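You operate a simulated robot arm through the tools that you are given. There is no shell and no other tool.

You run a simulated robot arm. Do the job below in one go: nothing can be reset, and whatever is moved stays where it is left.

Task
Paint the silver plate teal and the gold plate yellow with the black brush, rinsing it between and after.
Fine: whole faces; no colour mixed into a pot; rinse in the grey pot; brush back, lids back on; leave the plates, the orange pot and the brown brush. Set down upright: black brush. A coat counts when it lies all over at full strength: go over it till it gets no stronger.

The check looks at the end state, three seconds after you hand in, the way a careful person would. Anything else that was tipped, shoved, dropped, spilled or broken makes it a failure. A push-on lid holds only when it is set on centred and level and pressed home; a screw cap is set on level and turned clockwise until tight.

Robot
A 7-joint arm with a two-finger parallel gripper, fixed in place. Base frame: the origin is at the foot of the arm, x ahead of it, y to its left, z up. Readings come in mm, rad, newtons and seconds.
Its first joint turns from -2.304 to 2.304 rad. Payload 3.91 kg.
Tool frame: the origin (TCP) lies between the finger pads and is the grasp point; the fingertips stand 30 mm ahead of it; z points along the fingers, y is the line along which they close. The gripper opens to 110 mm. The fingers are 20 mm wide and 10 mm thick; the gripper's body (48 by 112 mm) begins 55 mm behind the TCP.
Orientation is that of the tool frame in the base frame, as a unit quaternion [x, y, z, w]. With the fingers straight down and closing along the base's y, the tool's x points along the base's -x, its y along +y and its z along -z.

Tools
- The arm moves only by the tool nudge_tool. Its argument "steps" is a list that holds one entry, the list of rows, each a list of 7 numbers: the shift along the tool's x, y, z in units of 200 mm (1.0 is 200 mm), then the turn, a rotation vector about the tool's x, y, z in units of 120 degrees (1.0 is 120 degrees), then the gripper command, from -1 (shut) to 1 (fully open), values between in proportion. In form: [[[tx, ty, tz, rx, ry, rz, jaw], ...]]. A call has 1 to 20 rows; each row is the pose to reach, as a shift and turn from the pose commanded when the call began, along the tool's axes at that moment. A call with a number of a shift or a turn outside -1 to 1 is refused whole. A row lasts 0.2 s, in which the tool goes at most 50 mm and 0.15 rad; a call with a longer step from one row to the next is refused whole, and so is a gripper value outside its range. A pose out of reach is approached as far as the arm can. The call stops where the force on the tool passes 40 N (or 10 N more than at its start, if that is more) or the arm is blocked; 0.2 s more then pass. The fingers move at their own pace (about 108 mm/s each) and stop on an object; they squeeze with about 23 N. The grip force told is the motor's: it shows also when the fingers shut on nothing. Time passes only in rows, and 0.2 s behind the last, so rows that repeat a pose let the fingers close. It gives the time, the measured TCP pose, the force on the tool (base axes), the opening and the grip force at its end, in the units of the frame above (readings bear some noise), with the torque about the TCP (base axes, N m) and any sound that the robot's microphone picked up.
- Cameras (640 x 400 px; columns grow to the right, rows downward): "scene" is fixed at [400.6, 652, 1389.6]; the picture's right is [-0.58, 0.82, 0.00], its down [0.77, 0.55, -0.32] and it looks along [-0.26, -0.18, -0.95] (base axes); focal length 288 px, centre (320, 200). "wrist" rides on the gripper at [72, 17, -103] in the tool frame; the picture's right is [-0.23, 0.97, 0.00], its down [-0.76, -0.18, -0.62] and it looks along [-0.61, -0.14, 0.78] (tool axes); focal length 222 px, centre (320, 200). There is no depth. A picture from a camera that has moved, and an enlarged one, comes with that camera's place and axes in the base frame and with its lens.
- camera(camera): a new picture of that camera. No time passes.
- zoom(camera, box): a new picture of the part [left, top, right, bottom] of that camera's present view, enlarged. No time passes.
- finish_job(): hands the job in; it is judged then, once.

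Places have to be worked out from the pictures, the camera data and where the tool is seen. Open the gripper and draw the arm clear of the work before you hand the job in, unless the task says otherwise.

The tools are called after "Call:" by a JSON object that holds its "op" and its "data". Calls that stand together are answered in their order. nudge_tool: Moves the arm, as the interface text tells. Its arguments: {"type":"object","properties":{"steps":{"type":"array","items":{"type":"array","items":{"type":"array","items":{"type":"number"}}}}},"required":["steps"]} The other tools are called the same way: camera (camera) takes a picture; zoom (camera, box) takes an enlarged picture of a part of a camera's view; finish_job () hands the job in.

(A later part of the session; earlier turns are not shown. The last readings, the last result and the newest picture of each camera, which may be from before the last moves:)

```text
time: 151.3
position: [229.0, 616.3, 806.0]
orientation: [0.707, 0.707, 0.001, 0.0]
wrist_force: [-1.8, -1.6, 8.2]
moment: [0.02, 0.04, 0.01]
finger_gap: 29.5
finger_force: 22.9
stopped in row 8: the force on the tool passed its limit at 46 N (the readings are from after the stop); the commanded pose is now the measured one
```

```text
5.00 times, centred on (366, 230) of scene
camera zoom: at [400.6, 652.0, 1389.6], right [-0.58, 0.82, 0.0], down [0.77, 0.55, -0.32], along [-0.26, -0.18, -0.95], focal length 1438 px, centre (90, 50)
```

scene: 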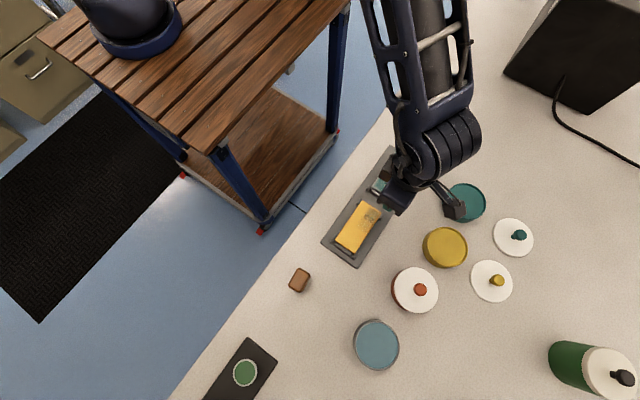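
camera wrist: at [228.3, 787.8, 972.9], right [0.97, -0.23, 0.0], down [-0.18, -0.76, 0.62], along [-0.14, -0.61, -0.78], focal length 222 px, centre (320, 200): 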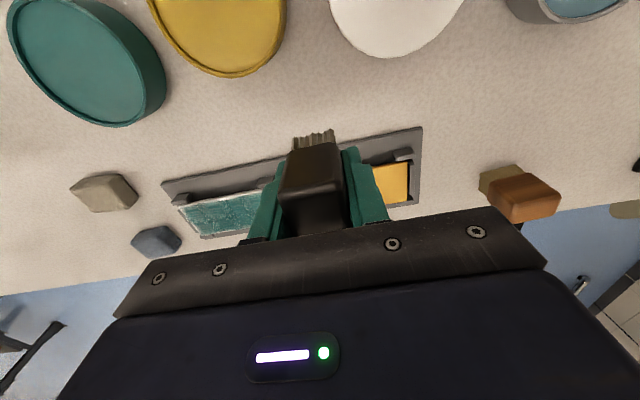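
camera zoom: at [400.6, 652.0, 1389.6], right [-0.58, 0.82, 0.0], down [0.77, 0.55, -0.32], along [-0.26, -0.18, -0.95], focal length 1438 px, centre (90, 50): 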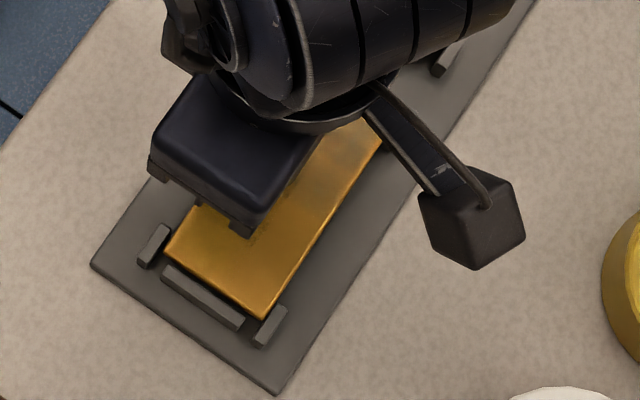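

A force spike stopped the stroke at x≈229 (contact now 8 N). I continue from here to x≈185, slightly lighter.

Call:
{"op": "nudge_tool", "data": {"steps": [[[0, -0.02, -0.001, 0, 0, 0, -1], [0, -0.05, -0.001, 0, 0, 0, -1], [0, -0.08, -0.001, 0, 0, 0, -1], [0, -0.11, -0.001, 0, 0, 0, -1], [0, -0.14, -0.001, 0, 0, 0, -1], [0, -0.17, -0.001, 0, 0, 0, -1], [0, -0.2, -0.001, 0, 0, 0, -1], [0, -0.22, -0.001, 0, 0, 0, -1], [0, -0.22, -0.001, 0, 0, 0, -1]]]}}

Call:
{"op": "zoom", "data": {"camera": "wrist", "box": [240, 40, 560, 200]}}

```text
time: 153.3
position: [185.3, 616.3, 805.5]
orientation: [0.707, 0.707, 0.001, -0.001]
wrist_force: [3.0, 0.3, 8.6]
moment: [0.12, -0.2, -0.04]
finger_gap: 29.7
finger_force: 22.8
```

```text
2.00 times, centred on (400, 120) of wrist
camera zoom: at [201.3, 689.7, 909.1], right [0.97, -0.23, 0.0], down [-0.18, -0.76, 0.62], along [-0.14, -0.6, -0.78], focal length 444 px, centre (160, 360)
```

zoom: 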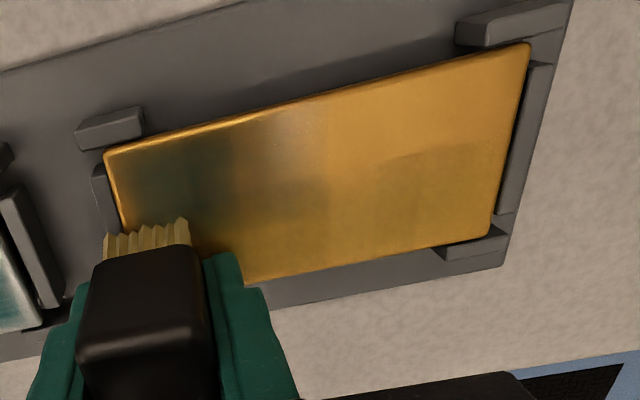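

Yellow is laying on the −y side. Go back along this lane to the high-x end and up to the clean +y high-x corner.

Call:
{"op": "nudge_tool", "data": {"steps": [[[0, 0.03, 0, 0, 0, 0, -1], [0, 0.07, 0, 0, 0, 0, -1], [0, 0.11, 0, 0, 0, 0, -1], [0, 0.15, 0, 0, 0, 0, -1], [0, 0.19, 0, 0, 0, 0, -1], [0, 0.23, 0, 0, 0, 0, -1], [0, 0.27, 0, 0, 0, 0, -1], [0, 0.31, 0, 0, 0, 0, -1], [0, 0.35, 0, 0, 0, 0, -1], [0, 0.39, 0, 0, 0, 0, -1], [0, 0.43, 0, 0, 0, 0, -1], [0, 0.47, 0, 0, 0, 0, -1], [0, 0.485, 0, 0, 0, 0, -1], [0.03, 0.485, 0, 0, 0, 0, -1], [0.07, 0.485, 0, 0, 0, 0, -1], [0.11, 0.485, 0, 0, 0, 0, -1], [0.145, 0.485, 0, 0, 0, 0, -1], [0.145, 0.485, 0, 0, 0, 0, -1]]]}}

Call:
{"op": "zoom", "data": {"camera": "wrist", "box": [120, 40, 440, 200]}}

```text
time: 157.1
position: [280.9, 645.6, 806.7]
orientation: [0.707, 0.707, 0.001, -0.001]
wrist_force: [0.4, -4.6, 17.3]
moment: [-0.26, 0.17, 0.07]
finger_gap: 29.5
finger_force: 22.6
```

```text
2.00 times, centred on (280, 120) of wrist
camera zoom: at [298.3, 718.8, 909.1], right [0.97, -0.23, 0.0], down [-0.18, -0.76, 0.62], along [-0.14, -0.6, -0.78], focal length 444 px, centre (400, 360)
```

zoom: 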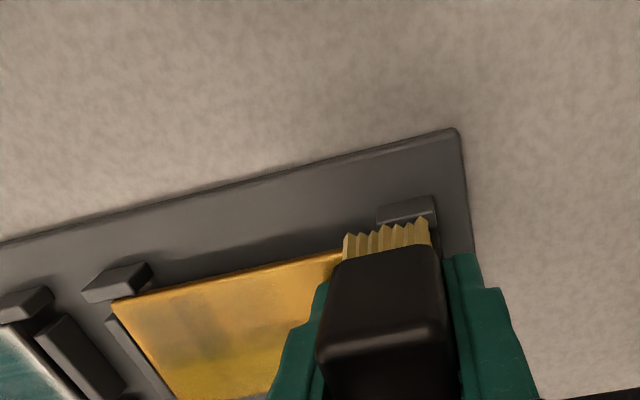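

Now stroke the clean +y zone back and forth between x≈250 and 282.

Call:
{"op": "nudge_tool", "data": {"steps": [[[0, -0.03, -0.001, 0, 0, 0, -1], [0, -0.07, -0.001, 0, 0, 0, -1], [0, -0.11, -0.001, 0, 0, 0, -1], [0, -0.15, -0.001, 0, 0, 0, -1], [0, -0.11, -0.001, 0, 0, 0, -1], [0, -0.07, -0.001, 0, 0, 0, -1], [0, -0.03, -0.001, 0, 0, 0, -1], [0, 0.005, -0.001, 0, 0, 0, -1], [0, -0.03, -0.001, 0, 0, 0, -1], [0, -0.07, -0.001, 0, 0, 0, -1], [0, -0.11, -0.001, 0, 0, 0, -1], [0, -0.15, -0.001, 0, 0, 0, -1], [0, -0.15, -0.04, 0, 0, 0, -1], [0, -0.15, -0.1, 0, 0, 0, -1], [0, -0.15, -0.18, 0, 0, 0, -1], [0, -0.15, -0.23, 0, 0, 0, -1], [0, -0.15, -0.25, 0, 0, 0, -1]]]}}

Call:
{"op": "camera", "data": {"camera": "wrist"}}

Call:
{"op": "zoom", "data": {"camera": "wrist", "box": [192, 30, 448, 190]}}

```text
time: 160.7
position: [252.0, 645.7, 856.2]
orientation: [0.707, 0.707, 0.001, -0.001]
wrist_force: [0.7, -0.7, 0.1]
moment: [-0.03, -0.01, 0.03]
finger_gap: 29.4
finger_force: 22.6
```

```text
taken
camera wrist: at [268.3, 718.8, 959.3], right [0.97, -0.23, 0.0], down [-0.18, -0.76, 0.62], along [-0.14, -0.6, -0.78], focal length 222 px, centre (320, 200)
```

wrist: 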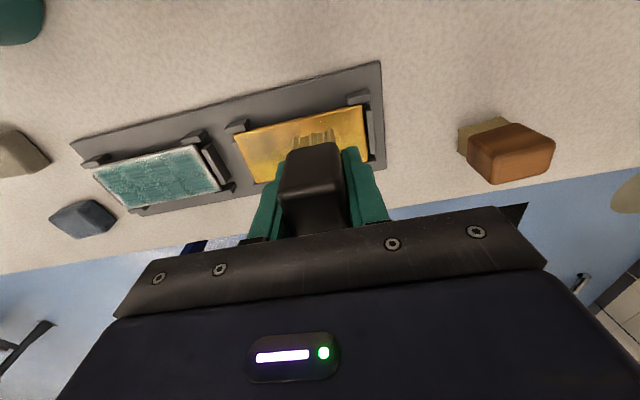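

```text
2.50 times, centred on (320, 110) of wrist
camera zoom: at [268.3, 718.8, 959.3], right [0.97, -0.23, 0.0], down [-0.18, -0.76, 0.62], along [-0.14, -0.6, -0.78], focal length 555 px, centre (320, 425)
```

zoom: 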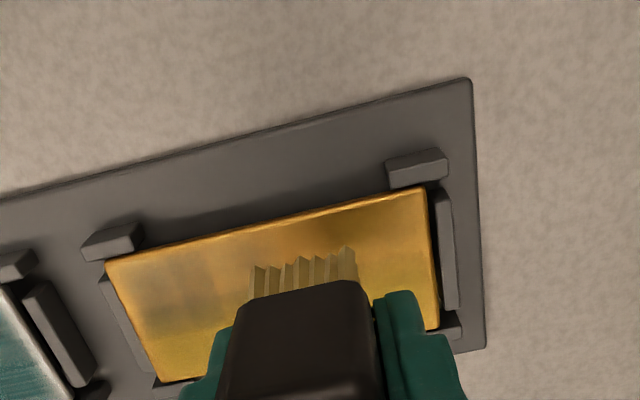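

The yellow coat is visible now. I reload at the yellow pot before doing more (the brush has stayed off the smudge).

Call:
{"op": "nudge_tool", "data": {"steps": [[[0.03, -0.01, 0, 0, 0, 0, -1], [0.1, -0.04, 0, 0, 0, 0, -1], [0.19, -0.09, 0, 0, 0, 0, -1], [0.28, -0.14, 0, 0, 0, 0, -1], [0.37, -0.19, 0, 0, 0, 0, -1], [0.46, -0.24, 0, 0, 0, 0, -1], [0.55, -0.29, 0, 0, 0, 0, -1], [0.64, -0.34, 0, 0, 0, 0, -1], [0.72, -0.385, 0, 0, 0, 0, -1], [0.79, -0.415, 0, 0, 0, 0, -1], [0.82, -0.425, 0, 0, 0, 0, -1], [0.83, -0.425, 0, 0, 0, 0, -1], [0.83, -0.425, 0.05, 0, 0, 0, -1], [0.83, -0.425, 0.11, 0, 0, 0, -1], [0.83, -0.425, 0.17, 0, 0, 0, -1], [0.83, -0.425, 0.205, 0, 0, 0, -1], [0.83, -0.425, 0.215, 0, 0, 0, -1], [0.83, -0.425, 0.215, 0, 0, 0, -1]]]}}

Call:
{"op": "zoom", "data": {"camera": "scene", "box": [326, 190, 406, 270]}}

Call:
{"op": "zoom", "data": {"camera": "wrist", "box": [192, 30, 448, 190]}}

```text
time: 164.5
position: [167.2, 812.2, 813.4]
orientation: [0.707, 0.707, 0.0, -0.001]
wrist_force: [-0.2, 0.1, -0.4]
moment: [0.0, 0.02, -0.02]
finger_gap: 29.7
finger_force: 23.5
```

```text
5.00 times, centred on (366, 230) of scene
camera zoom: at [400.6, 652.0, 1389.6], right [-0.58, 0.82, 0.0], down [0.77, 0.55, -0.32], along [-0.26, -0.18, -0.95], focal length 1438 px, centre (90, 50)
```

zoom: 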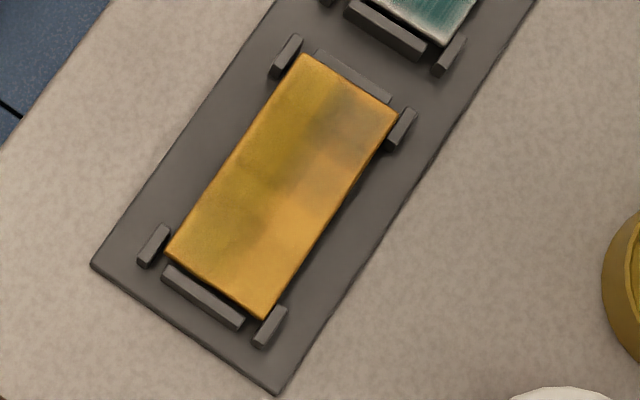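

```text
2.50 times, centred on (320, 110) of wrist
camera zoom: at [183.6, 884.7, 916.1], right [0.97, -0.23, 0.0], down [-0.18, -0.76, 0.62], along [-0.14, -0.6, -0.78], focal length 555 px, centre (320, 425)
```

zoom: 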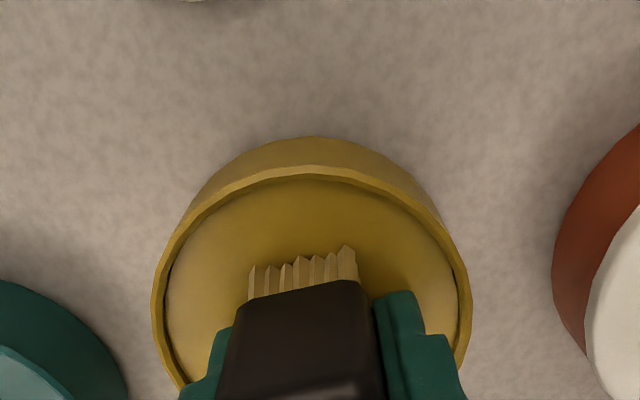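

Yellow coat shows clearly on the −y zones. Lower into contact to reload.

Call:
{"op": "nudge_tool", "data": {"steps": [[[0, 0, 0.005, 0, 0, 0, -1], [0, 0, 0.01, 0, 0, 0, -1], [0, 0, 0.013, 0, 0, 0, -1], [0, 0, 0.013, 0, 0, 0, -1]]]}}

```text
time: 165.5
position: [168.8, 811.3, 810.1]
orientation: [0.707, 0.707, 0.001, -0.001]
wrist_force: [-1.5, -1.9, 8.3]
moment: [-0.19, 0.05, -0.02]
finger_gap: 29.7
finger_force: 23.0
```

Loaded (8 N). Return to the gold plate's −y high-x corner.

Call:
{"op": "nudge_tool", "data": {"steps": [[[0, 0, -0.04, 0, 0, 0, -1], [0, 0, -0.1, 0, 0, 0, -1], [0, 0, -0.17, 0, 0, 0, -1], [-0.05, 0.01, -0.2, 0, 0, 0, -1], [-0.13, 0.02, -0.2, 0, 0, 0, -1], [-0.23, 0.05, -0.2, 0, 0, 0, -1], [-0.34, 0.1, -0.2, 0, 0, 0, -1], [-0.45, 0.17, -0.2, 0, 0, 0, -1], [-0.56, 0.25, -0.2, 0, 0, 0, -1], [-0.67, 0.34, -0.2, 0, 0, 0, -1], [-0.78, 0.42, -0.2, 0, 0, 0, -1], [-0.87, 0.49, -0.2, 0, 0, 0, -1], [-0.94, 0.54, -0.19, 0, 0, 0, -1], [-0.97, 0.56, -0.15, 0, 0, 0, -1], [-0.978, 0.567, -0.1, 0, 0, 0, -1], [-0.978, 0.567, -0.05, 0, 0, 0, -1], [-0.978, 0.567, -0.01, 0, 0, 0, -1], [-0.978, 0.567, 0.012, 0, 0, 0, -1], [-0.978, 0.567, 0.021, 0, 0, 0, -1], [-0.978, 0.567, 0.021, 0, 0, 0, -1]]]}}

```text
time: 169.7
position: [280.2, 616.1, 806.5]
orientation: [0.707, 0.707, 0.001, -0.001]
wrist_force: [-0.6, -1.9, 5.8]
moment: [0.02, 0.12, 0.03]
finger_gap: 29.6
finger_force: 22.9
```

Contact 5.8 N. Stroke along the −y lane to x≈184.

Call:
{"op": "nudge_tool", "data": {"steps": [[[0, -0.03, 0, 0, 0, 0, -1], [0, -0.07, 0, 0, 0, 0, -1], [0, -0.11, 0, 0, 0, 0, -1], [0, -0.15, 0, 0, 0, 0, -1], [0, -0.19, 0, 0, 0, 0, -1], [0, -0.23, 0, 0, 0, 0, -1], [0, -0.27, 0, 0, 0, 0, -1], [0, -0.31, 0, 0, 0, 0, -1], [0, -0.35, 0, 0, 0, 0, -1], [0, -0.39, 0, 0, 0, 0, -1], [0, -0.43, 0, 0, 0, 0, -1], [0, -0.47, 0, 0, 0, 0, -1], [0, -0.485, 0, 0, 0, 0, -1], [0, -0.485, 0, 0, 0, 0, -1]]]}}

```text
time: 172.7
position: [182.6, 616.0, 805.3]
orientation: [0.707, 0.707, 0.001, -0.001]
wrist_force: [2.3, 0.3, 5.4]
moment: [0.09, -0.1, 0.01]
finger_gap: 30.0
finger_force: 23.4
```

Back along the same lane to the high-x end, then up to the +y side.

Call:
{"op": "nudge_tool", "data": {"steps": [[[0, 0.03, 0.001, 0, 0, 0, -1], [0, 0.07, 0.001, 0, 0, 0, -1], [0, 0.11, 0.001, 0, 0, 0, -1], [0, 0.15, 0.001, 0, 0, 0, -1], [0, 0.19, 0.001, 0, 0, 0, -1], [0, 0.23, 0.001, 0, 0, 0, -1], [0, 0.27, 0.001, 0, 0, 0, -1], [0, 0.31, 0.001, 0, 0, 0, -1], [0, 0.35, 0.001, 0, 0, 0, -1], [0, 0.39, 0.001, 0, 0, 0, -1], [0, 0.43, 0.001, 0, 0, 0, -1], [0, 0.47, 0.001, 0, 0, 0, -1], [0, 0.5, 0.001, 0, 0, 0, -1], [0.03, 0.5, 0.001, 0, 0, 0, -1], [0.07, 0.5, 0.001, 0, 0, 0, -1], [0.11, 0.5, 0.001, 0, 0, 0, -1], [0.15, 0.5, 0.001, 0, 0, 0, -1], [0.15, 0.5, 0.001, 0, 0, 0, -1]]]}}

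```text
time: 176.5
position: [283.2, 646.8, 805.7]
orientation: [0.707, 0.707, 0.002, -0.001]
wrist_force: [0.8, -5.2, 19.0]
moment: [-0.31, 0.2, 0.07]
finger_gap: 29.6
finger_force: 22.8
```

Stroke the clean +y zone back and forth, and finally continue over the smudged part to x≈184.

Call:
{"op": "nudge_tool", "data": {"steps": [[[0, -0.03, -0.002, 0, 0, 0, -1], [0, -0.07, -0.002, 0, 0, 0, -1], [0, -0.11, -0.002, 0, 0, 0, -1], [0, -0.15, -0.002, 0, 0, 0, -1], [0, -0.11, -0.002, 0, 0, 0, -1], [0, -0.07, -0.002, 0, 0, 0, -1], [0, -0.03, -0.002, 0, 0, 0, -1], [0, 0.0, -0.002, 0, 0, 0, -1], [0, -0.04, -0.002, 0, 0, 0, -1], [0, -0.08, -0.002, 0, 0, 0, -1], [0, -0.12, -0.002, 0, 0, 0, -1], [0, -0.16, -0.002, 0, 0, 0, -1], [0, -0.2, -0.002, 0, 0, 0, -1], [0, -0.24, -0.002, 0, 0, 0, -1], [0, -0.28, -0.002, 0, 0, 0, -1], [0, -0.32, -0.002, 0, 0, 0, -1], [0, -0.36, -0.002, 0, 0, 0, -1], [0, -0.4, -0.002, 0, 0, 0, -1], [0, -0.44, -0.002, 0, 0, 0, -1], [0, -0.48, -0.002, 0, 0, 0, -1]]]}}

Call:
{"op": "zoom", "data": {"camera": "wrist", "box": [240, 40, 560, 200]}}

```text
time: 180.7
position: [187.7, 646.1, 805.3]
orientation: [0.707, 0.707, 0.001, -0.001]
wrist_force: [0.2, 1.1, 2.5]
moment: [-0.03, -0.07, -0.02]
finger_gap: 29.8
finger_force: 23.0
```

```text
2.00 times, centred on (400, 120) of wrist
camera zoom: at [203.9, 719.1, 909.2], right [0.97, -0.23, 0.0], down [-0.18, -0.76, 0.62], along [-0.14, -0.6, -0.78], focal length 444 px, centre (160, 360)
```

zoom: 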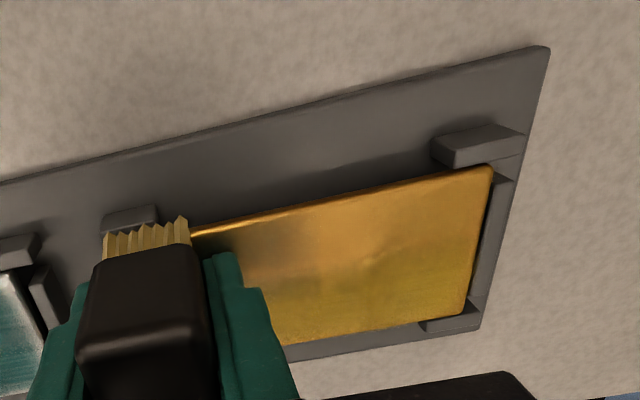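

Now work the smudged zones with a few back-and-forth strokes (x 184–236).

Call:
{"op": "nudge_tool", "data": {"steps": [[[0, -0.02, 0.003, 0, 0, 0, -1], [0, 0.02, 0.003, 0, 0, 0, -1], [0, 0.06, 0.003, 0, 0, 0, -1], [0, 0.1, 0.003, 0, 0, 0, -1], [0, 0.14, 0.003, 0, 0, 0, -1], [0, 0.18, 0.003, 0, 0, 0, -1], [0, 0.22, 0.003, 0, 0, 0, -1], [0, 0.18, 0.003, 0, 0, 0, -1], [0, 0.14, 0.003, 0, 0, 0, -1], [0, 0.1, 0.003, 0, 0, 0, -1], [0, 0.06, 0.003, 0, 0, 0, -1], [0, 0.02, 0.003, 0, 0, 0, -1], [0, -0.02, 0.003, 0, 0, 0, -1], [0, 0.02, 0.003, 0, 0, 0, -1], [0, 0.06, 0.003, 0, 0, 0, -1], [0, 0.1, 0.003, 0, 0, 0, -1], [0, 0.14, 0.003, 0, 0, 0, -1], [0, 0.18, 0.003, 0, 0, 0, -1], [0, 0.22, 0.003, 0, 0, 0, -1], [0, 0.22, 0.003, 0, 0, 0, -1]]]}}

Call:
{"op": "zoom", "data": {"camera": "wrist", "box": [170, 60, 410, 210]}}

```text
time: 184.9
position: [230.7, 646.8, 806.1]
orientation: [0.707, 0.707, 0.001, -0.001]
wrist_force: [-4.4, 0.5, 13.4]
moment: [-0.08, 0.16, -0.02]
finger_gap: 29.6
finger_force: 22.5
```

```text
2.67 times, centred on (290, 135) of wrist
camera zoom: at [248.1, 719.0, 909.1], right [0.97, -0.23, 0.0], down [-0.18, -0.76, 0.62], along [-0.14, -0.6, -0.78], focal length 592 px, centre (400, 373)
```

zoom: 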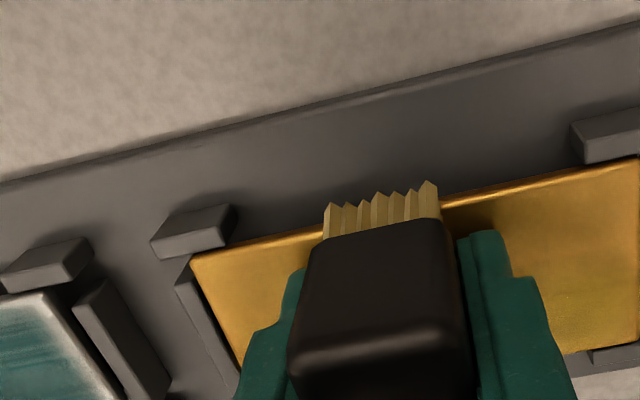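

Let me lift and move aside to view the gold plate.

Call:
{"op": "nudge_tool", "data": {"steps": [[[0, 0, -0.04, 0, 0, 0, -1], [0, 0, -0.1, 0, 0, 0, -1], [0, 0, -0.18, 0, 0, 0, -1], [0.03, -0.01, -0.23, 0, 0, 0, -1], [0.09, -0.03, -0.25, 0, 0, 0, -1], [0.17, -0.06, -0.25, 0, 0, 0, -1], [0.26, -0.1, -0.25, 0, 0, 0, -1], [0.35, -0.14, -0.25, 0, 0, 0, -1], [0.44, -0.18, -0.25, 0, 0, 0, -1], [0.53, -0.22, -0.25, 0, 0, 0, -1], [0.62, -0.26, -0.25, 0, 0, 0, -1], [0.71, -0.29, -0.25, 0, 0, 0, -1], [0.78, -0.31, -0.25, 0, 0, 0, -1], [0.82, -0.318, -0.25, 0, 0, 0, -1], [0.826, -0.318, -0.25, 0, 0, 0, -1]]]}}

Call:
{"op": "zoom", "data": {"camera": "scene", "box": [326, 190, 406, 270]}}

Call:
{"op": "zoom", "data": {"camera": "wrist", "box": [192, 30, 448, 190]}}

```text
time: 188.1
position: [167.2, 811.3, 856.4]
orientation: [0.707, 0.707, 0.001, -0.001]
wrist_force: [-0.8, -0.3, -1.1]
moment: [0.02, -0.01, 0.02]
finger_gap: 29.2
finger_force: 22.9
```

```text
5.00 times, centred on (366, 230) of scene
camera zoom: at [400.6, 652.0, 1389.6], right [-0.58, 0.82, 0.0], down [0.77, 0.55, -0.32], along [-0.26, -0.18, -0.95], focal length 1438 px, centre (90, 50)
```

zoom: 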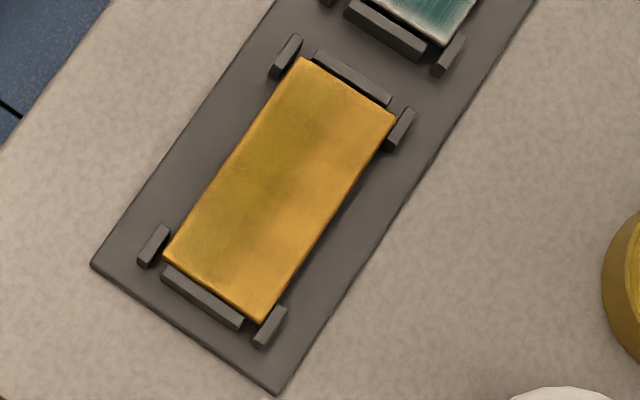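

```text
2.50 times, centred on (320, 110) of wrist
camera zoom: at [184.2, 884.6, 959.1], right [0.97, -0.23, 0.0], down [-0.18, -0.76, 0.62], along [-0.14, -0.6, -0.78], focal length 555 px, centre (320, 425)
```

zoom: 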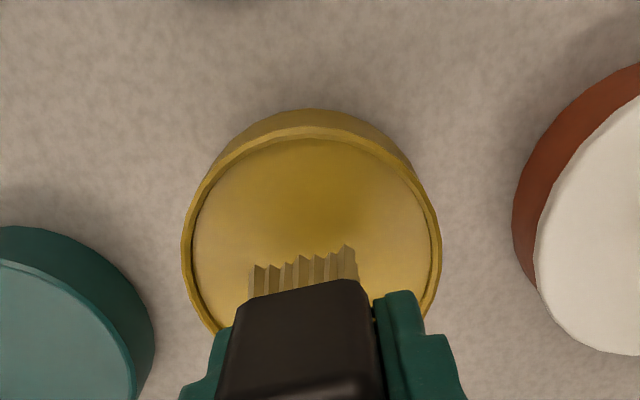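

The teal smudge is completely covered. The +y half still looks more golden than the −y half; let me zoom closer to judge.

Call:
{"op": "zoom", "data": {"camera": "scene", "box": [334, 194, 386, 262]}}

Call:
{"op": "zoom", "data": {"camera": "scene", "box": [320, 140, 480, 270]}}

```text
5.88 times, centred on (360, 228) of scene
camera zoom: at [400.6, 652.0, 1389.6], right [-0.58, 0.82, 0.0], down [0.77, 0.55, -0.32], along [-0.26, -0.18, -0.95], focal length 1691 px, centre (85, 35)
```

zoom: 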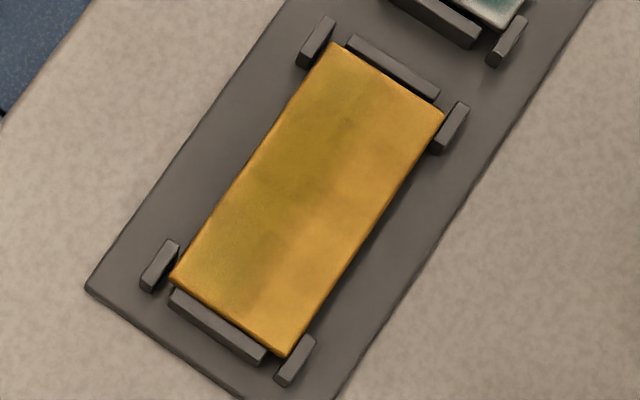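

```text
3.08 times, centred on (400, 205) of scene
camera zoom: at [400.6, 652.0, 1389.6], right [-0.58, 0.82, 0.0], down [0.77, 0.55, -0.32], along [-0.26, -0.18, -0.95], focal length 885 px, centre (74, 185)
```

zoom: 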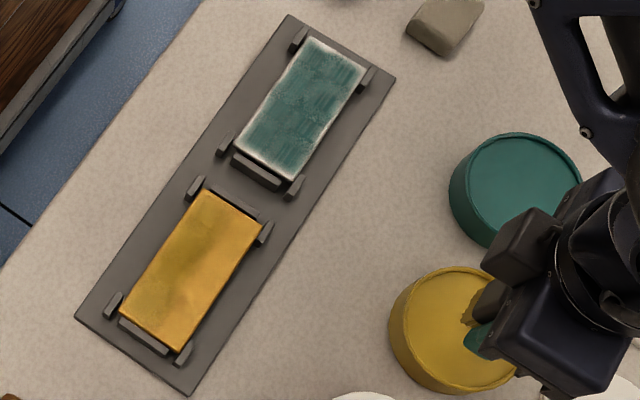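

The +y half was always painted last with a spent brush, so it needs fresh loads first. Since the brush touched the teal smudge, I'll rinse before dipping in yellow again (and re-centre the grey pot). Travelling via y≈715.

Call:
{"op": "nudge_tool", "data": {"steps": [[[-0.02, 0, -0.03, 0, 0, 0, -1], [-0.07, 0, -0.06, 0, 0, 0, -1], [-0.15, 0.01, -0.08, 0, 0, 0, -1], [-0.24, 0.03, -0.08, 0, 0, 0, -1], [-0.33, 0.07, -0.08, 0, 0, 0, -1], [-0.41, 0.13, -0.08, 0, 0, 0, -1], [-0.46, 0.21, -0.08, 0, 0, 0, -1], [-0.48, 0.31, -0.08, 0, 0, 0, -1], [-0.48, 0.41, -0.08, 0, 0, 0, -1], [-0.48, 0.51, -0.08, 0, 0, 0, -1], [-0.48, 0.61, -0.08, 0, 0, 0, -1], [-0.48, 0.71, -0.08, 0, 0, 0, -1], [-0.48, 0.81, -0.08, 0, 0, 0, -1], [-0.48, 0.9, -0.08, 0, 0, 0, -1], [-0.48, 0.97, -0.08, 0, 0, 0, -1], [-0.48, 1.0, -0.08, 0, 0, 0, -1]]]}}

```text
time: 191.5
position: [367.7, 715.1, 871.7]
orientation: [0.707, 0.707, 0.001, 0.0]
wrist_force: [-0.9, -0.5, 0.2]
moment: [0.0, 0.03, -0.03]
finger_gap: 29.8
finger_force: 22.9
```

Now over the grey pot (currently ≈(403.5, 788)).

Call:
{"op": "nudge_tool", "data": {"steps": [[[0.01, 0.03, 0, 0, 0, 0, -1], [0.04, 0.08, 0, 0, 0, 0, -1], [0.1, 0.13, 0, 0, 0, 0, -1], [0.17, 0.165, 0, 0, 0, 0, -1], [0.25, 0.18, 0, 0, 0, 0, -1], [0.32, 0.18, 0, 0, 0, 0, -1], [0.355, 0.18, 0, 0, 0, 0, -1], [0.366, 0.18, 0, 0, 0, 0, -1], [0.366, 0.18, 0, 0, 0, 0, -1]]]}}

Call:
{"op": "zoom", "data": {"camera": "wrist", "box": [192, 30, 448, 190]}}

Call:
{"op": "zoom", "data": {"camera": "scene", "box": [334, 194, 386, 262]}}

```text
time: 193.5
position: [403.1, 788.0, 871.3]
orientation: [0.707, 0.707, 0.001, 0.0]
wrist_force: [0.6, -0.5, -1.0]
moment: [-0.02, -0.01, 0.0]
finger_gap: 29.4
finger_force: 23.4
```

```text
2.50 times, centred on (320, 110) of wrist
camera zoom: at [420.5, 861.6, 975.2], right [0.97, -0.23, 0.0], down [-0.18, -0.76, 0.62], along [-0.14, -0.6, -0.78], focal length 555 px, centre (320, 425)
```

zoom: 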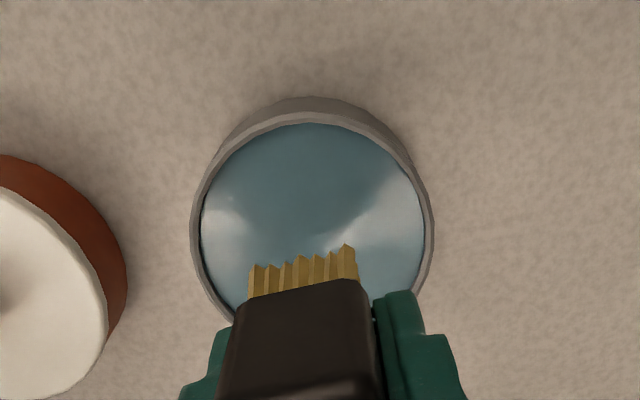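

```text
5.88 times, centred on (360, 228) of scene
camera zoom: at [400.6, 652.0, 1389.6], right [-0.58, 0.82, 0.0], down [0.77, 0.55, -0.32], along [-0.26, -0.18, -0.95], focal length 1691 px, centre (85, 35)
```

zoom: 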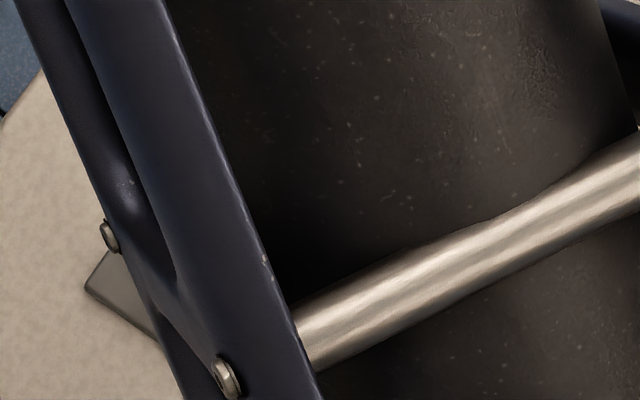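

Centred over the pot. Lower toward the water.

Call:
{"op": "nudge_tool", "data": {"steps": [[[0, 0, 0.03, 0, 0, 0, -1], [0, 0, 0.08, 0, 0, 0, -1], [0, 0, 0.14, 0, 0, 0, -1], [0, 0, 0.2, 0, 0, 0, -1], [0, 0, 0.25, 0, 0, 0, -1], [0, 0, 0.28, 0, 0, 0, -1], [0, 0, 0.293, 0, 0, 0, -1], [0, 0, 0.298, 0, 0, 0, -1], [0, 0, 0.298, 0, 0, 0, -1]]]}}

```text
time: 195.5
position: [403.3, 788.3, 813.0]
orientation: [0.707, 0.707, 0.001, -0.001]
wrist_force: [0.6, -0.6, -0.5]
moment: [0.01, 0.02, 0.03]
finger_gap: 29.7
finger_force: 22.4
```

Call:
{"op": "nudge_tool", "data": {"steps": [[[0, 0, 0.005, 0, 0, 0, -1], [0, 0, 0.01, 0, 0, 0, -1], [0, 0, 0.013, 0, 0, 0, -1], [0, 0, 0.013, 0, 0, 0, -1]]]}}

Call:
{"op": "zoom", "data": {"camera": "wrist", "box": [192, 30, 448, 190]}}

```text
time: 196.5
position: [404.1, 787.9, 810.6]
orientation: [0.708, 0.706, 0.002, 0.0]
wrist_force: [0.0, -3.0, 17.6]
moment: [-0.27, 0.13, 0.01]
finger_gap: 29.6
finger_force: 23.0
```

```text
2.50 times, centred on (320, 110) of wrist
camera zoom: at [420.4, 861.4, 914.3], right [0.97, -0.23, 0.0], down [-0.18, -0.76, 0.62], along [-0.14, -0.6, -0.78], focal length 555 px, centre (320, 425)
```

zoom: 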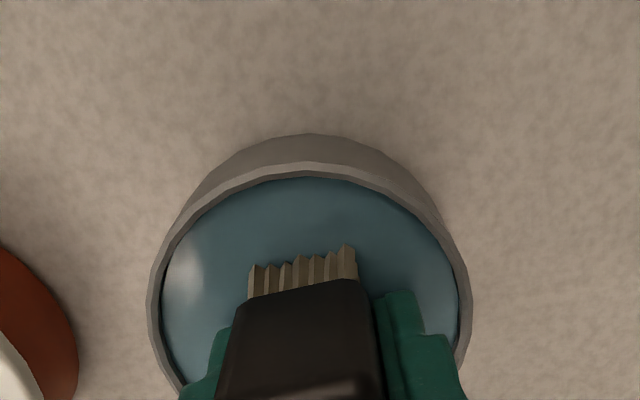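

Rinsed clean. Lift 2 mm off the water and move +x so the bristles/fingers gently push the pot's inner wall back; first 18 mm, watching force.

Call:
{"op": "nudge_tool", "data": {"steps": [[[0, 0, -0.005, 0, 0, 0, -1], [0, 0, -0.012, 0, 0, 0, -1], [0, 0.015, -0.012, 0, 0, 0, -1], [0, 0.03, -0.012, 0, 0, 0, -1], [0, 0.045, -0.012, 0, 0, 0, -1], [0, 0.06, -0.012, 0, 0, 0, -1], [0, 0.075, -0.012, 0, 0, 0, -1], [0, 0.09, -0.012, 0, 0, 0, -1], [0, 0.09, -0.012, 0, 0, 0, -1]]]}}

Call:
{"op": "zoom", "data": {"camera": "wrist", "box": [192, 30, 448, 190]}}

```text
time: 198.5
position: [421.7, 788.2, 812.3]
orientation: [0.707, 0.707, 0.001, 0.0]
wrist_force: [-0.3, -0.8, -1.7]
moment: [-0.02, 0.05, -0.01]
finger_gap: 29.4
finger_force: 23.2
```

```text
2.50 times, centred on (320, 110) of wrist
camera zoom: at [438.2, 861.4, 915.0], right [0.97, -0.23, 0.0], down [-0.18, -0.76, 0.62], along [-0.14, -0.61, -0.78], focal length 555 px, centre (320, 425)
```

zoom: 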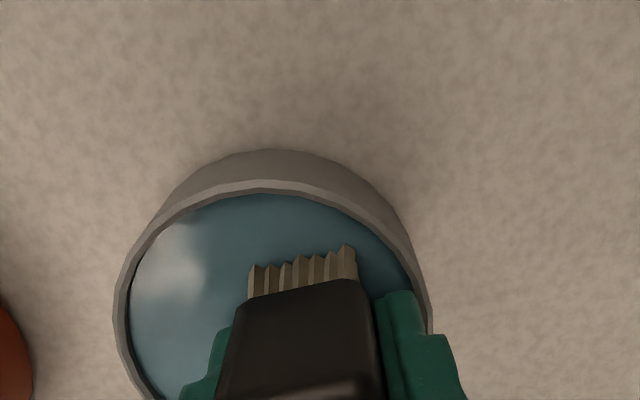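

The pot now reads at ≈(412, 787) – its original place. Lift straight up and check.

Call:
{"op": "nudge_tool", "data": {"steps": [[[0, -0.005, 0, 0, 0, 0, -1], [0, -0.01, -0.03, 0, 0, 0, -1], [0, -0.01, -0.08, 0, 0, 0, -1], [0, -0.01, -0.15, 0, 0, 0, -1], [0, -0.01, -0.22, 0, 0, 0, -1], [0, -0.01, -0.27, 0, 0, 0, -1], [0, -0.01, -0.29, 0, 0, 0, -1], [0, -0.01, -0.29, 0, 0, 0, -1], [0, -0.01, -0.29, 0, 0, 0, -1]]]}}

Call:
{"op": "zoom", "data": {"camera": "wrist", "box": [192, 30, 448, 190]}}

```text
time: 200.5
position: [419.3, 787.4, 869.6]
orientation: [0.707, 0.707, 0.001, -0.001]
wrist_force: [-0.3, 0.2, -0.5]
moment: [0.01, 0.0, 0.01]
finger_gap: 29.7
finger_force: 22.7
```

```text
2.50 times, centred on (320, 110) of wrist
camera zoom: at [436.1, 861.1, 973.4], right [0.97, -0.23, 0.0], down [-0.18, -0.76, 0.62], along [-0.14, -0.6, -0.78], focal length 555 px, centre (320, 425)
```

zoom: 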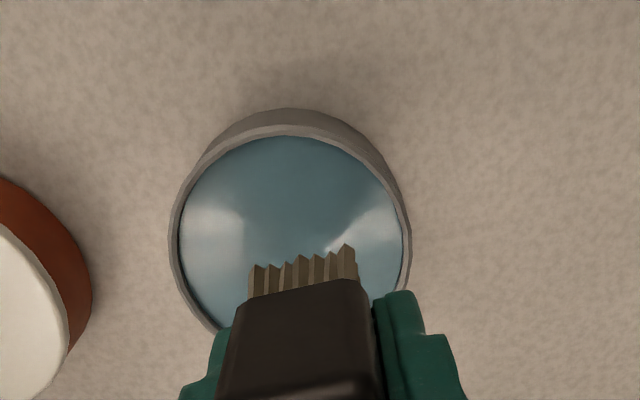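

Pot is back within ~2 mm of its original spot. Bristles are clean; now back to the yellow pot via y≈715.

Call:
{"op": "nudge_tool", "data": {"steps": [[[-0.03, 0, 0, 0, 0, 0, -1], [-0.09, -0.01, 0, 0, 0, 0, -1], [-0.17, -0.03, 0, 0, 0, 0, -1], [-0.25, -0.07, 0, 0, 0, 0, -1], [-0.32, -0.13, 0, 0, 0, 0, -1], [-0.36, -0.21, 0, 0, 0, 0, -1], [-0.365, -0.31, 0, 0, 0, 0, -1], [-0.365, -0.41, 0, 0, 0, 0, -1], [-0.365, -0.51, 0, 0, 0, 0, -1], [-0.365, -0.61, 0, 0, 0, 0, -1], [-0.365, -0.71, 0, 0, 0, 0, -1], [-0.365, -0.81, 0, 0, 0, 0, -1], [-0.365, -0.9, 0, 0, 0, 0, -1], [-0.365, -0.97, 0, 0, 0, 0, -1], [-0.365, -1.0, 0, 0, 0, 0, -1]]]}}

Call:
{"op": "zoom", "data": {"camera": "scene", "box": [330, 250, 450, 370]}}

```text
time: 203.7
position: [220.5, 714.9, 870.6]
orientation: [0.708, 0.707, 0.001, -0.001]
wrist_force: [0.3, 0.6, -0.5]
moment: [0.02, 0.01, 0.02]
finger_gap: 29.3
finger_force: 23.1
```

```text
3.33 times, centred on (390, 310) of scene
camera zoom: at [400.6, 652.0, 1389.6], right [-0.58, 0.82, 0.0], down [0.77, 0.55, -0.32], along [-0.26, -0.18, -0.95], focal length 958 px, centre (87, -167)
```

zoom: 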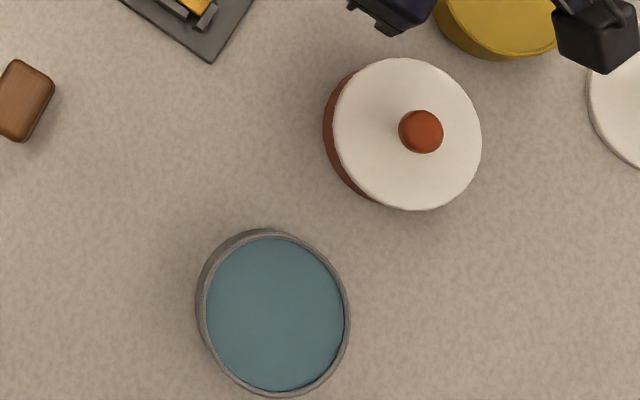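

The grey pot is visually back at its original spot. Over to the yellow pot and down near the paint.

Call:
{"op": "nudge_tool", "data": {"steps": [[[0.02, -0.02, 0, 0, 0, 0, -1], [0.07, -0.06, 0, 0, 0, 0, -1], [0.14, -0.11, 0, 0, 0, 0, -1], [0.22, -0.16, 0, 0, 0, 0, -1], [0.3, -0.2, 0, 0, 0, 0, -1], [0.38, -0.24, 0, 0, 0, 0, -1], [0.44, -0.26, 0, 0, 0, 0, -1], [0.475, -0.266, 0, 0, 0, 0, -1], [0.484, -0.266, 0, 0, 0, 0, -1], [0.484, -0.266, 0.06, 0, 0, 0, -1], [0.484, -0.266, 0.13, 0, 0, 0, -1], [0.484, -0.266, 0.2, 0, 0, 0, -1], [0.484, -0.266, 0.25, 0, 0, 0, -1], [0.484, -0.266, 0.28, 0, 0, 0, -1], [0.484, -0.266, 0.29, 0, 0, 0, -1], [0.484, -0.266, 0.29, 0, 0, 0, -1]]]}}

Call:
{"op": "zoom", "data": {"camera": "wrist", "box": [192, 30, 448, 190]}}

```text
time: 207.1
position: [166.7, 812.8, 811.9]
orientation: [0.707, 0.707, 0.001, -0.001]
wrist_force: [0.0, 0.3, -0.7]
moment: [0.03, -0.02, 0.01]
finger_gap: 29.8
finger_force: 23.2
```

```text
2.50 times, centred on (320, 110) of wrist
camera zoom: at [183.3, 885.5, 914.8], right [0.97, -0.23, 0.0], down [-0.18, -0.76, 0.62], along [-0.14, -0.6, -0.78], focal length 555 px, centre (320, 425)
```

zoom: 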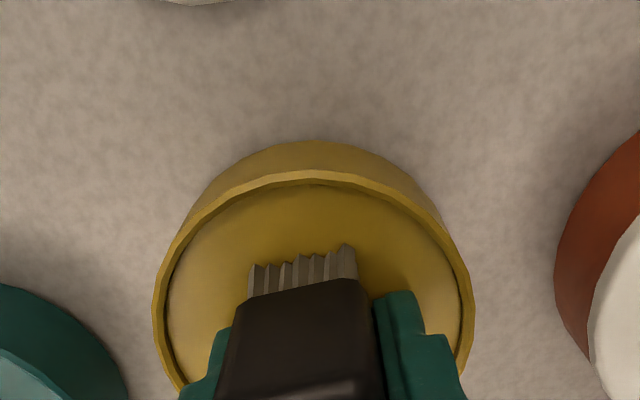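

Call:
{"op": "nudge_tool", "data": {"steps": [[[0, 0, 0.004, 0, 0, 0, -1], [0, 0, 0.008, 0, 0, 0, -1], [0, 0, 0.01, 0, 0, 0, -1], [0, 0, 0.01, 0, 0, 0, -1]]]}}

```text
time: 208.1
position: [166.5, 811.8, 810.3]
orientation: [0.707, 0.708, 0.001, -0.001]
wrist_force: [-1.2, -1.2, 15.1]
moment: [-0.26, 0.09, -0.02]
finger_gap: 29.8
finger_force: 23.1
```

Loaded with yellow (15 N). Now go to the +y lane of the gold plate first, starting at the high-x end (281, 648).

Call:
{"op": "nudge_tool", "data": {"steps": [[[0, 0, -0.04, 0, 0, 0, -1], [0, 0, -0.1, 0, 0, 0, -1], [0, 0, -0.17, 0, 0, 0, -1], [-0.05, 0.01, -0.2, 0, 0, 0, -1], [-0.13, 0.02, -0.2, 0, 0, 0, -1], [-0.23, 0.05, -0.2, 0, 0, 0, -1], [-0.34, 0.1, -0.2, 0, 0, 0, -1], [-0.45, 0.18, -0.2, 0, 0, 0, -1], [-0.56, 0.28, -0.2, 0, 0, 0, -1], [-0.66, 0.38, -0.2, 0, 0, 0, -1], [-0.74, 0.47, -0.2, 0, 0, 0, -1], [-0.8, 0.54, -0.2, 0, 0, 0, -1], [-0.82, 0.57, -0.19, 0, 0, 0, -1], [-0.82, 0.57, -0.14, 0, 0, 0, -1], [-0.82, 0.57, -0.09, 0, 0, 0, -1], [-0.82, 0.57, -0.04, 0, 0, 0, -1], [-0.82, 0.57, -0.005, 0, 0, 0, -1], [-0.82, 0.57, 0.01, 0, 0, 0, -1], [-0.82, 0.57, 0.017, 0, 0, 0, -1], [-0.82, 0.57, 0.017, 0, 0, 0, -1]]]}}

```text
time: 212.3
position: [280.2, 649.0, 805.0]
orientation: [0.706, 0.708, 0.001, -0.001]
wrist_force: [-0.5, 0.1, -0.1]
moment: [0.0, 0.02, -0.02]
finger_gap: 29.7
finger_force: 23.3
```

Not touching yet; lower about 1 mm.

Call:
{"op": "nudge_tool", "data": {"steps": [[[0, 0, 0.003, 0, 0, 0, -1], [0, 0, 0.006, 0, 0, 0, -1], [0, 0, 0.006, 0, 0, 0, -1]]]}}

```text
time: 213.1
position: [280.4, 647.4, 807.2]
orientation: [0.707, 0.707, 0.001, -0.002]
wrist_force: [-2.5, -1.4, 16.1]
moment: [-0.17, 0.18, 0.02]
finger_gap: 29.8
finger_force: 23.0
```

Contact 16 N; ease slightly and stroke the +y lane to x≈184.

Call:
{"op": "nudge_tool", "data": {"steps": [[[0, 0, -0.003, 0, 0, 0, -1], [0, -0.03, -0.003, 0, 0, 0, -1], [0, -0.06, -0.003, 0, 0, 0, -1], [0, -0.09, -0.003, 0, 0, 0, -1], [0, -0.12, -0.003, 0, 0, 0, -1], [0, -0.15, -0.003, 0, 0, 0, -1], [0, -0.18, -0.003, 0, 0, 0, -1], [0, -0.21, -0.003, 0, 0, 0, -1], [0, -0.24, -0.003, 0, 0, 0, -1], [0, -0.27, -0.003, 0, 0, 0, -1], [0, -0.3, -0.003, 0, 0, 0, -1], [0, -0.33, -0.003, 0, 0, 0, -1], [0, -0.36, -0.003, 0, 0, 0, -1], [0, -0.39, -0.003, 0, 0, 0, -1], [0, -0.42, -0.003, 0, 0, 0, -1], [0, -0.45, -0.003, 0, 0, 0, -1], [0, -0.48, -0.003, 0, 0, 0, -1], [0, -0.48, -0.003, 0, 0, 0, -1]]]}}

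Call:
{"op": "zoom", "data": {"camera": "wrist", "box": [240, 40, 560, 200]}}

```text
time: 216.9
position: [184.9, 648.4, 805.6]
orientation: [0.707, 0.707, 0.002, -0.001]
wrist_force: [4.1, 1.0, 14.6]
moment: [-0.12, -0.24, 0.05]
finger_gap: 29.6
finger_force: 22.5
```

```text
2.00 times, centred on (400, 120) of wrist
camera zoom: at [201.0, 720.9, 909.0], right [0.97, -0.23, 0.0], down [-0.18, -0.76, 0.62], along [-0.14, -0.6, -0.78], focal length 444 px, centre (160, 360)
```

zoom: 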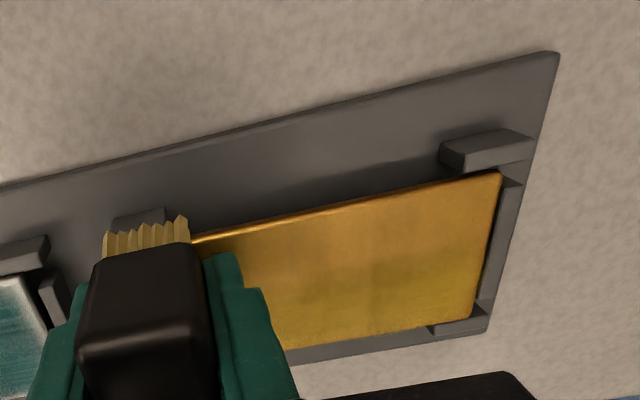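

Good stroke. Back along the +y lane toward the high-x end.

Call:
{"op": "nudge_tool", "data": {"steps": [[[0, 0.03, 0, 0, 0, 0, -1], [0, 0.06, 0, 0, 0, 0, -1], [0, 0.09, 0, 0, 0, 0, -1], [0, 0.12, 0, 0, 0, 0, -1], [0, 0.15, 0, 0, 0, 0, -1], [0, 0.18, 0, 0, 0, 0, -1], [0, 0.21, 0, 0, 0, 0, -1], [0, 0.24, 0, 0, 0, 0, -1], [0, 0.27, 0, 0, 0, 0, -1], [0, 0.3, 0, 0, 0, 0, -1], [0, 0.33, 0, 0, 0, 0, -1], [0, 0.36, 0, 0, 0, 0, -1], [0, 0.39, 0, 0, 0, 0, -1], [0, 0.42, 0, 0, 0, 0, -1], [0, 0.45, 0, 0, 0, 0, -1], [0, 0.48, 0, 0, 0, 0, -1], [0, 0.5, 0, 0, 0, 0, -1], [0, 0.5, 0, 0, 0, 0, -1]]]}}

Call:
{"op": "zoom", "data": {"camera": "wrist", "box": [100, 60, 400, 220]}}

```text
time: 220.7
position: [284.6, 648.0, 804.8]
orientation: [0.707, 0.707, 0.001, 0.0]
wrist_force: [-6.4, 1.3, 18.6]
moment: [-0.08, 0.39, -0.01]
finger_gap: 29.7
finger_force: 23.1
```

```text
2.13 times, centred on (250, 140) of wrist
camera zoom: at [301.4, 721.1, 909.0], right [0.97, -0.23, 0.0], down [-0.18, -0.76, 0.62], along [-0.14, -0.6, -0.78], focal length 474 px, centre (469, 328)
```

zoom: 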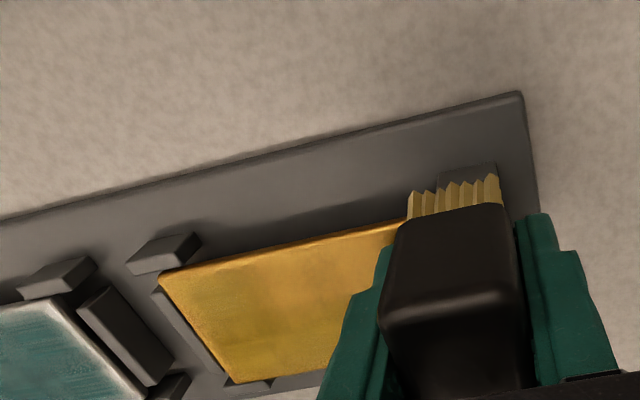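

Next a middle lane (y≈633) to x≈184.

Call:
{"op": "nudge_tool", "data": {"steps": [[[-0.04, -0.01, -0.002, 0, 0, 0, -1], [-0.075, -0.02, -0.002, 0, 0, 0, -1], [-0.075, -0.05, -0.002, 0, 0, 0, -1], [-0.075, -0.08, -0.002, 0, 0, 0, -1], [-0.075, -0.11, -0.002, 0, 0, 0, -1], [-0.075, -0.14, -0.002, 0, 0, 0, -1], [-0.075, -0.17, -0.002, 0, 0, 0, -1], [-0.075, -0.2, -0.002, 0, 0, 0, -1], [-0.075, -0.23, -0.002, 0, 0, 0, -1], [-0.075, -0.26, -0.002, 0, 0, 0, -1], [-0.075, -0.29, -0.002, 0, 0, 0, -1], [-0.075, -0.32, -0.002, 0, 0, 0, -1], [-0.075, -0.35, -0.002, 0, 0, 0, -1], [-0.075, -0.38, -0.002, 0, 0, 0, -1], [-0.075, -0.41, -0.002, 0, 0, 0, -1], [-0.075, -0.44, -0.002, 0, 0, 0, -1], [-0.075, -0.47, -0.002, 0, 0, 0, -1], [-0.075, -0.5, -0.002, 0, 0, 0, -1], [-0.075, -0.5, -0.002, 0, 0, 0, -1]]]}}

Call:
{"op": "zoom", "data": {"camera": "wrist", "box": [240, 40, 560, 200]}}

```text
time: 224.7
position: [184.0, 633.1, 805.8]
orientation: [0.708, 0.706, 0.001, -0.001]
wrist_force: [6.6, 0.2, 17.8]
moment: [0.03, -0.43, -0.06]
finger_gap: 29.3
finger_force: 22.6
```

```text
2.00 times, centred on (400, 120) of wrist
camera zoom: at [201.0, 706.0, 909.0], right [0.97, -0.23, 0.0], down [-0.18, -0.76, 0.62], along [-0.14, -0.6, -0.78], focal length 444 px, centre (160, 360)
```

zoom: 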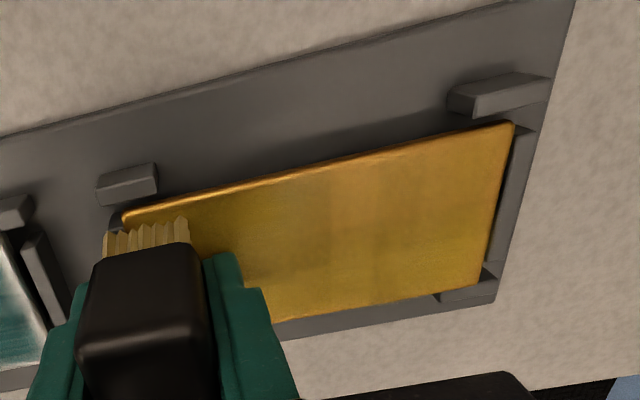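

Yellow looks even now. Lift and move aside to check from the scene camera.

Call:
{"op": "nudge_tool", "data": {"steps": [[[0, 0, -0.04, 0, 0, 0, -1], [0, 0, -0.1, 0, 0, 0, -1], [0, 0, -0.18, 0, 0, 0, -1], [0.03, -0.005, -0.24, 0, 0, 0, -1], [0.09, -0.01, -0.28, 0, 0, 0, -1], [0.17, -0.02, -0.3, 0, 0, 0, -1], [0.26, -0.03, -0.3, 0, 0, 0, -1], [0.35, -0.04, -0.3, 0, 0, 0, -1], [0.43, -0.05, -0.3, 0, 0, 0, -1], [0.48, -0.05, -0.3, 0, 0, 0, -1], [0.5, -0.05, -0.3, 0, 0, 0, -1]]]}}

Call:
{"op": "zoom", "data": {"camera": "scene", "box": [334, 194, 386, 262]}}

Call:
{"op": "camera", "data": {"camera": "wrist"}}

```text
time: 227.1
position: [175.0, 733.4, 865.8]
orientation: [0.707, 0.707, 0.001, -0.001]
wrist_force: [-0.3, 0.2, -0.8]
moment: [0.0, 0.0, 0.01]
finger_gap: 29.8
finger_force: 23.3
```

```text
5.88 times, centred on (360, 228) of scene
camera zoom: at [400.6, 652.0, 1389.6], right [-0.58, 0.82, 0.0], down [0.77, 0.55, -0.32], along [-0.26, -0.18, -0.95], focal length 1691 px, centre (85, 35)
```

zoom: 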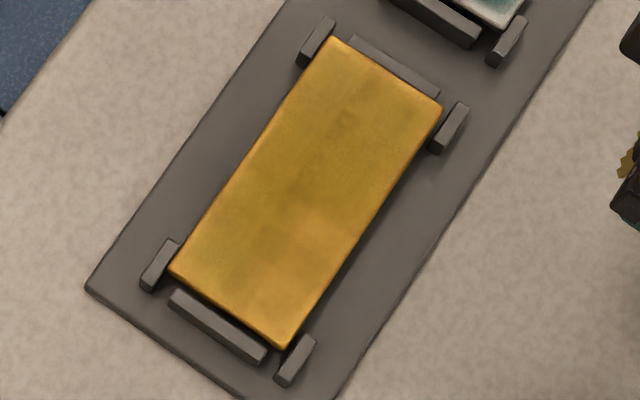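

```text
taken
camera wrist: at [191.2, 806.1, 969.3], right [0.97, -0.23, 0.0], down [-0.18, -0.76, 0.62], along [-0.14, -0.6, -0.78], focal length 222 px, centre (320, 200)
```

wrist: 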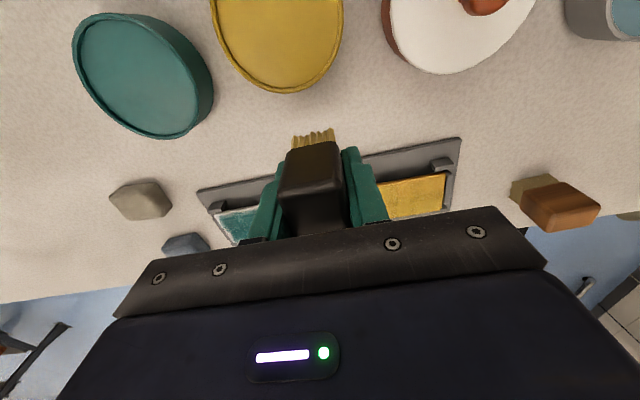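

Coat is nearly even; the high-x half and edges look a bit weaker. The bristles are pure yellow, so I reload at the yellow pot and go over it again.

Call:
{"op": "nudge_tool", "data": {"steps": [[[0.02, 0, 0, 0, 0, 0, -1], [0.08, -0.01, 0, 0, 0, 0, -1], [0.16, -0.02, 0, 0, 0, 0, -1], [0.25, -0.03, 0, 0, 0, 0, -1], [0.33, -0.04, 0, 0, 0, 0, -1], [0.38, -0.04, 0, 0, 0, 0, -1], [0.39, -0.04, 0, 0, 0, 0, -1], [0.39, -0.04, 0.06, 0, 0, 0, -1], [0.39, -0.04, 0.13, 0, 0, 0, -1], [0.39, -0.04, 0.2, 0, 0, 0, -1], [0.39, -0.04, 0.245, 0, 0, 0, -1], [0.39, -0.04, 0.265, 0, 0, 0, -1], [0.39, -0.04, 0.27, 0, 0, 0, -1], [0.39, -0.04, 0.27, 0, 0, 0, -1]]]}}

```text
time: 230.1
position: [167.0, 811.1, 812.4]
orientation: [0.708, 0.707, 0.0, -0.001]
wrist_force: [-0.3, 0.5, -0.5]
moment: [0.0, 0.0, 0.0]
finger_gap: 29.6
finger_force: 23.1
```

Not touching yet; lower ~2.4 mm gradually.

Call:
{"op": "nudge_tool", "data": {"steps": [[[0, 0, 0.004, 0, 0, 0, -1], [0, 0, 0.008, 0, 0, 0, -1], [0, 0, 0.012, 0, 0, 0, -1], [0, 0, 0.012, 0, 0, 0, -1], [0, 0, 0.012, 0, 0, 0, -1]]]}}

```text
time: 231.3
position: [166.8, 811.4, 811.0]
orientation: [0.707, 0.707, 0.001, -0.001]
wrist_force: [-0.5, -3.1, 7.9]
moment: [-0.18, 0.07, -0.03]
finger_gap: 29.6
finger_force: 23.1
```

Loaded. Go to the (+y, high-x) corner of the gold plate.

Call:
{"op": "nudge_tool", "data": {"steps": [[[0, 0, -0.04, 0, 0, 0, -1], [0, 0, -0.1, 0, 0, 0, -1], [0, 0, -0.17, 0, 0, 0, -1], [-0.05, 0.01, -0.2, 0, 0, 0, -1], [-0.13, 0.02, -0.2, 0, 0, 0, -1], [-0.23, 0.05, -0.2, 0, 0, 0, -1], [-0.34, 0.1, -0.2, 0, 0, 0, -1], [-0.45, 0.18, -0.2, 0, 0, 0, -1], [-0.56, 0.28, -0.2, 0, 0, 0, -1], [-0.66, 0.38, -0.2, 0, 0, 0, -1], [-0.74, 0.47, -0.2, 0, 0, 0, -1], [-0.8, 0.55, -0.2, 0, 0, 0, -1], [-0.8175, 0.585, -0.19, 0, 0, 0, -1], [-0.8175, 0.585, -0.14, 0, 0, 0, -1], [-0.8175, 0.585, -0.09, 0, 0, 0, -1], [-0.8175, 0.585, -0.04, 0, 0, 0, -1], [-0.8175, 0.585, -0.005, 0, 0, 0, -1], [-0.8175, 0.585, 0.008, 0, 0, 0, -1], [-0.8175, 0.585, 0.015, 0, 0, 0, -1], [-0.8175, 0.585, 0.015, 0, 0, 0, -1]]]}}

```text
time: 235.5
position: [283.9, 647.0, 806.5]
orientation: [0.707, 0.707, 0.001, -0.001]
wrist_force: [0.0, 0.1, -0.5]
moment: [-0.02, 0.0, 0.0]
finger_gap: 29.6
finger_force: 22.4
```

Call:
{"op": "nudge_tool", "data": {"steps": [[[0, 0, 0.004, 0, 0, 0, -1], [0, 0, 0.007, 0, 0, 0, -1], [0, 0, 0.007, 0, 0, 0, -1]]]}}

```text
time: 236.3
position: [284.0, 647.2, 806.1]
orientation: [0.707, 0.707, 0.001, -0.001]
wrist_force: [-1.9, -2.4, 15.7]
moment: [-0.22, 0.18, 0.04]
finger_gap: 29.5
finger_force: 22.9
```

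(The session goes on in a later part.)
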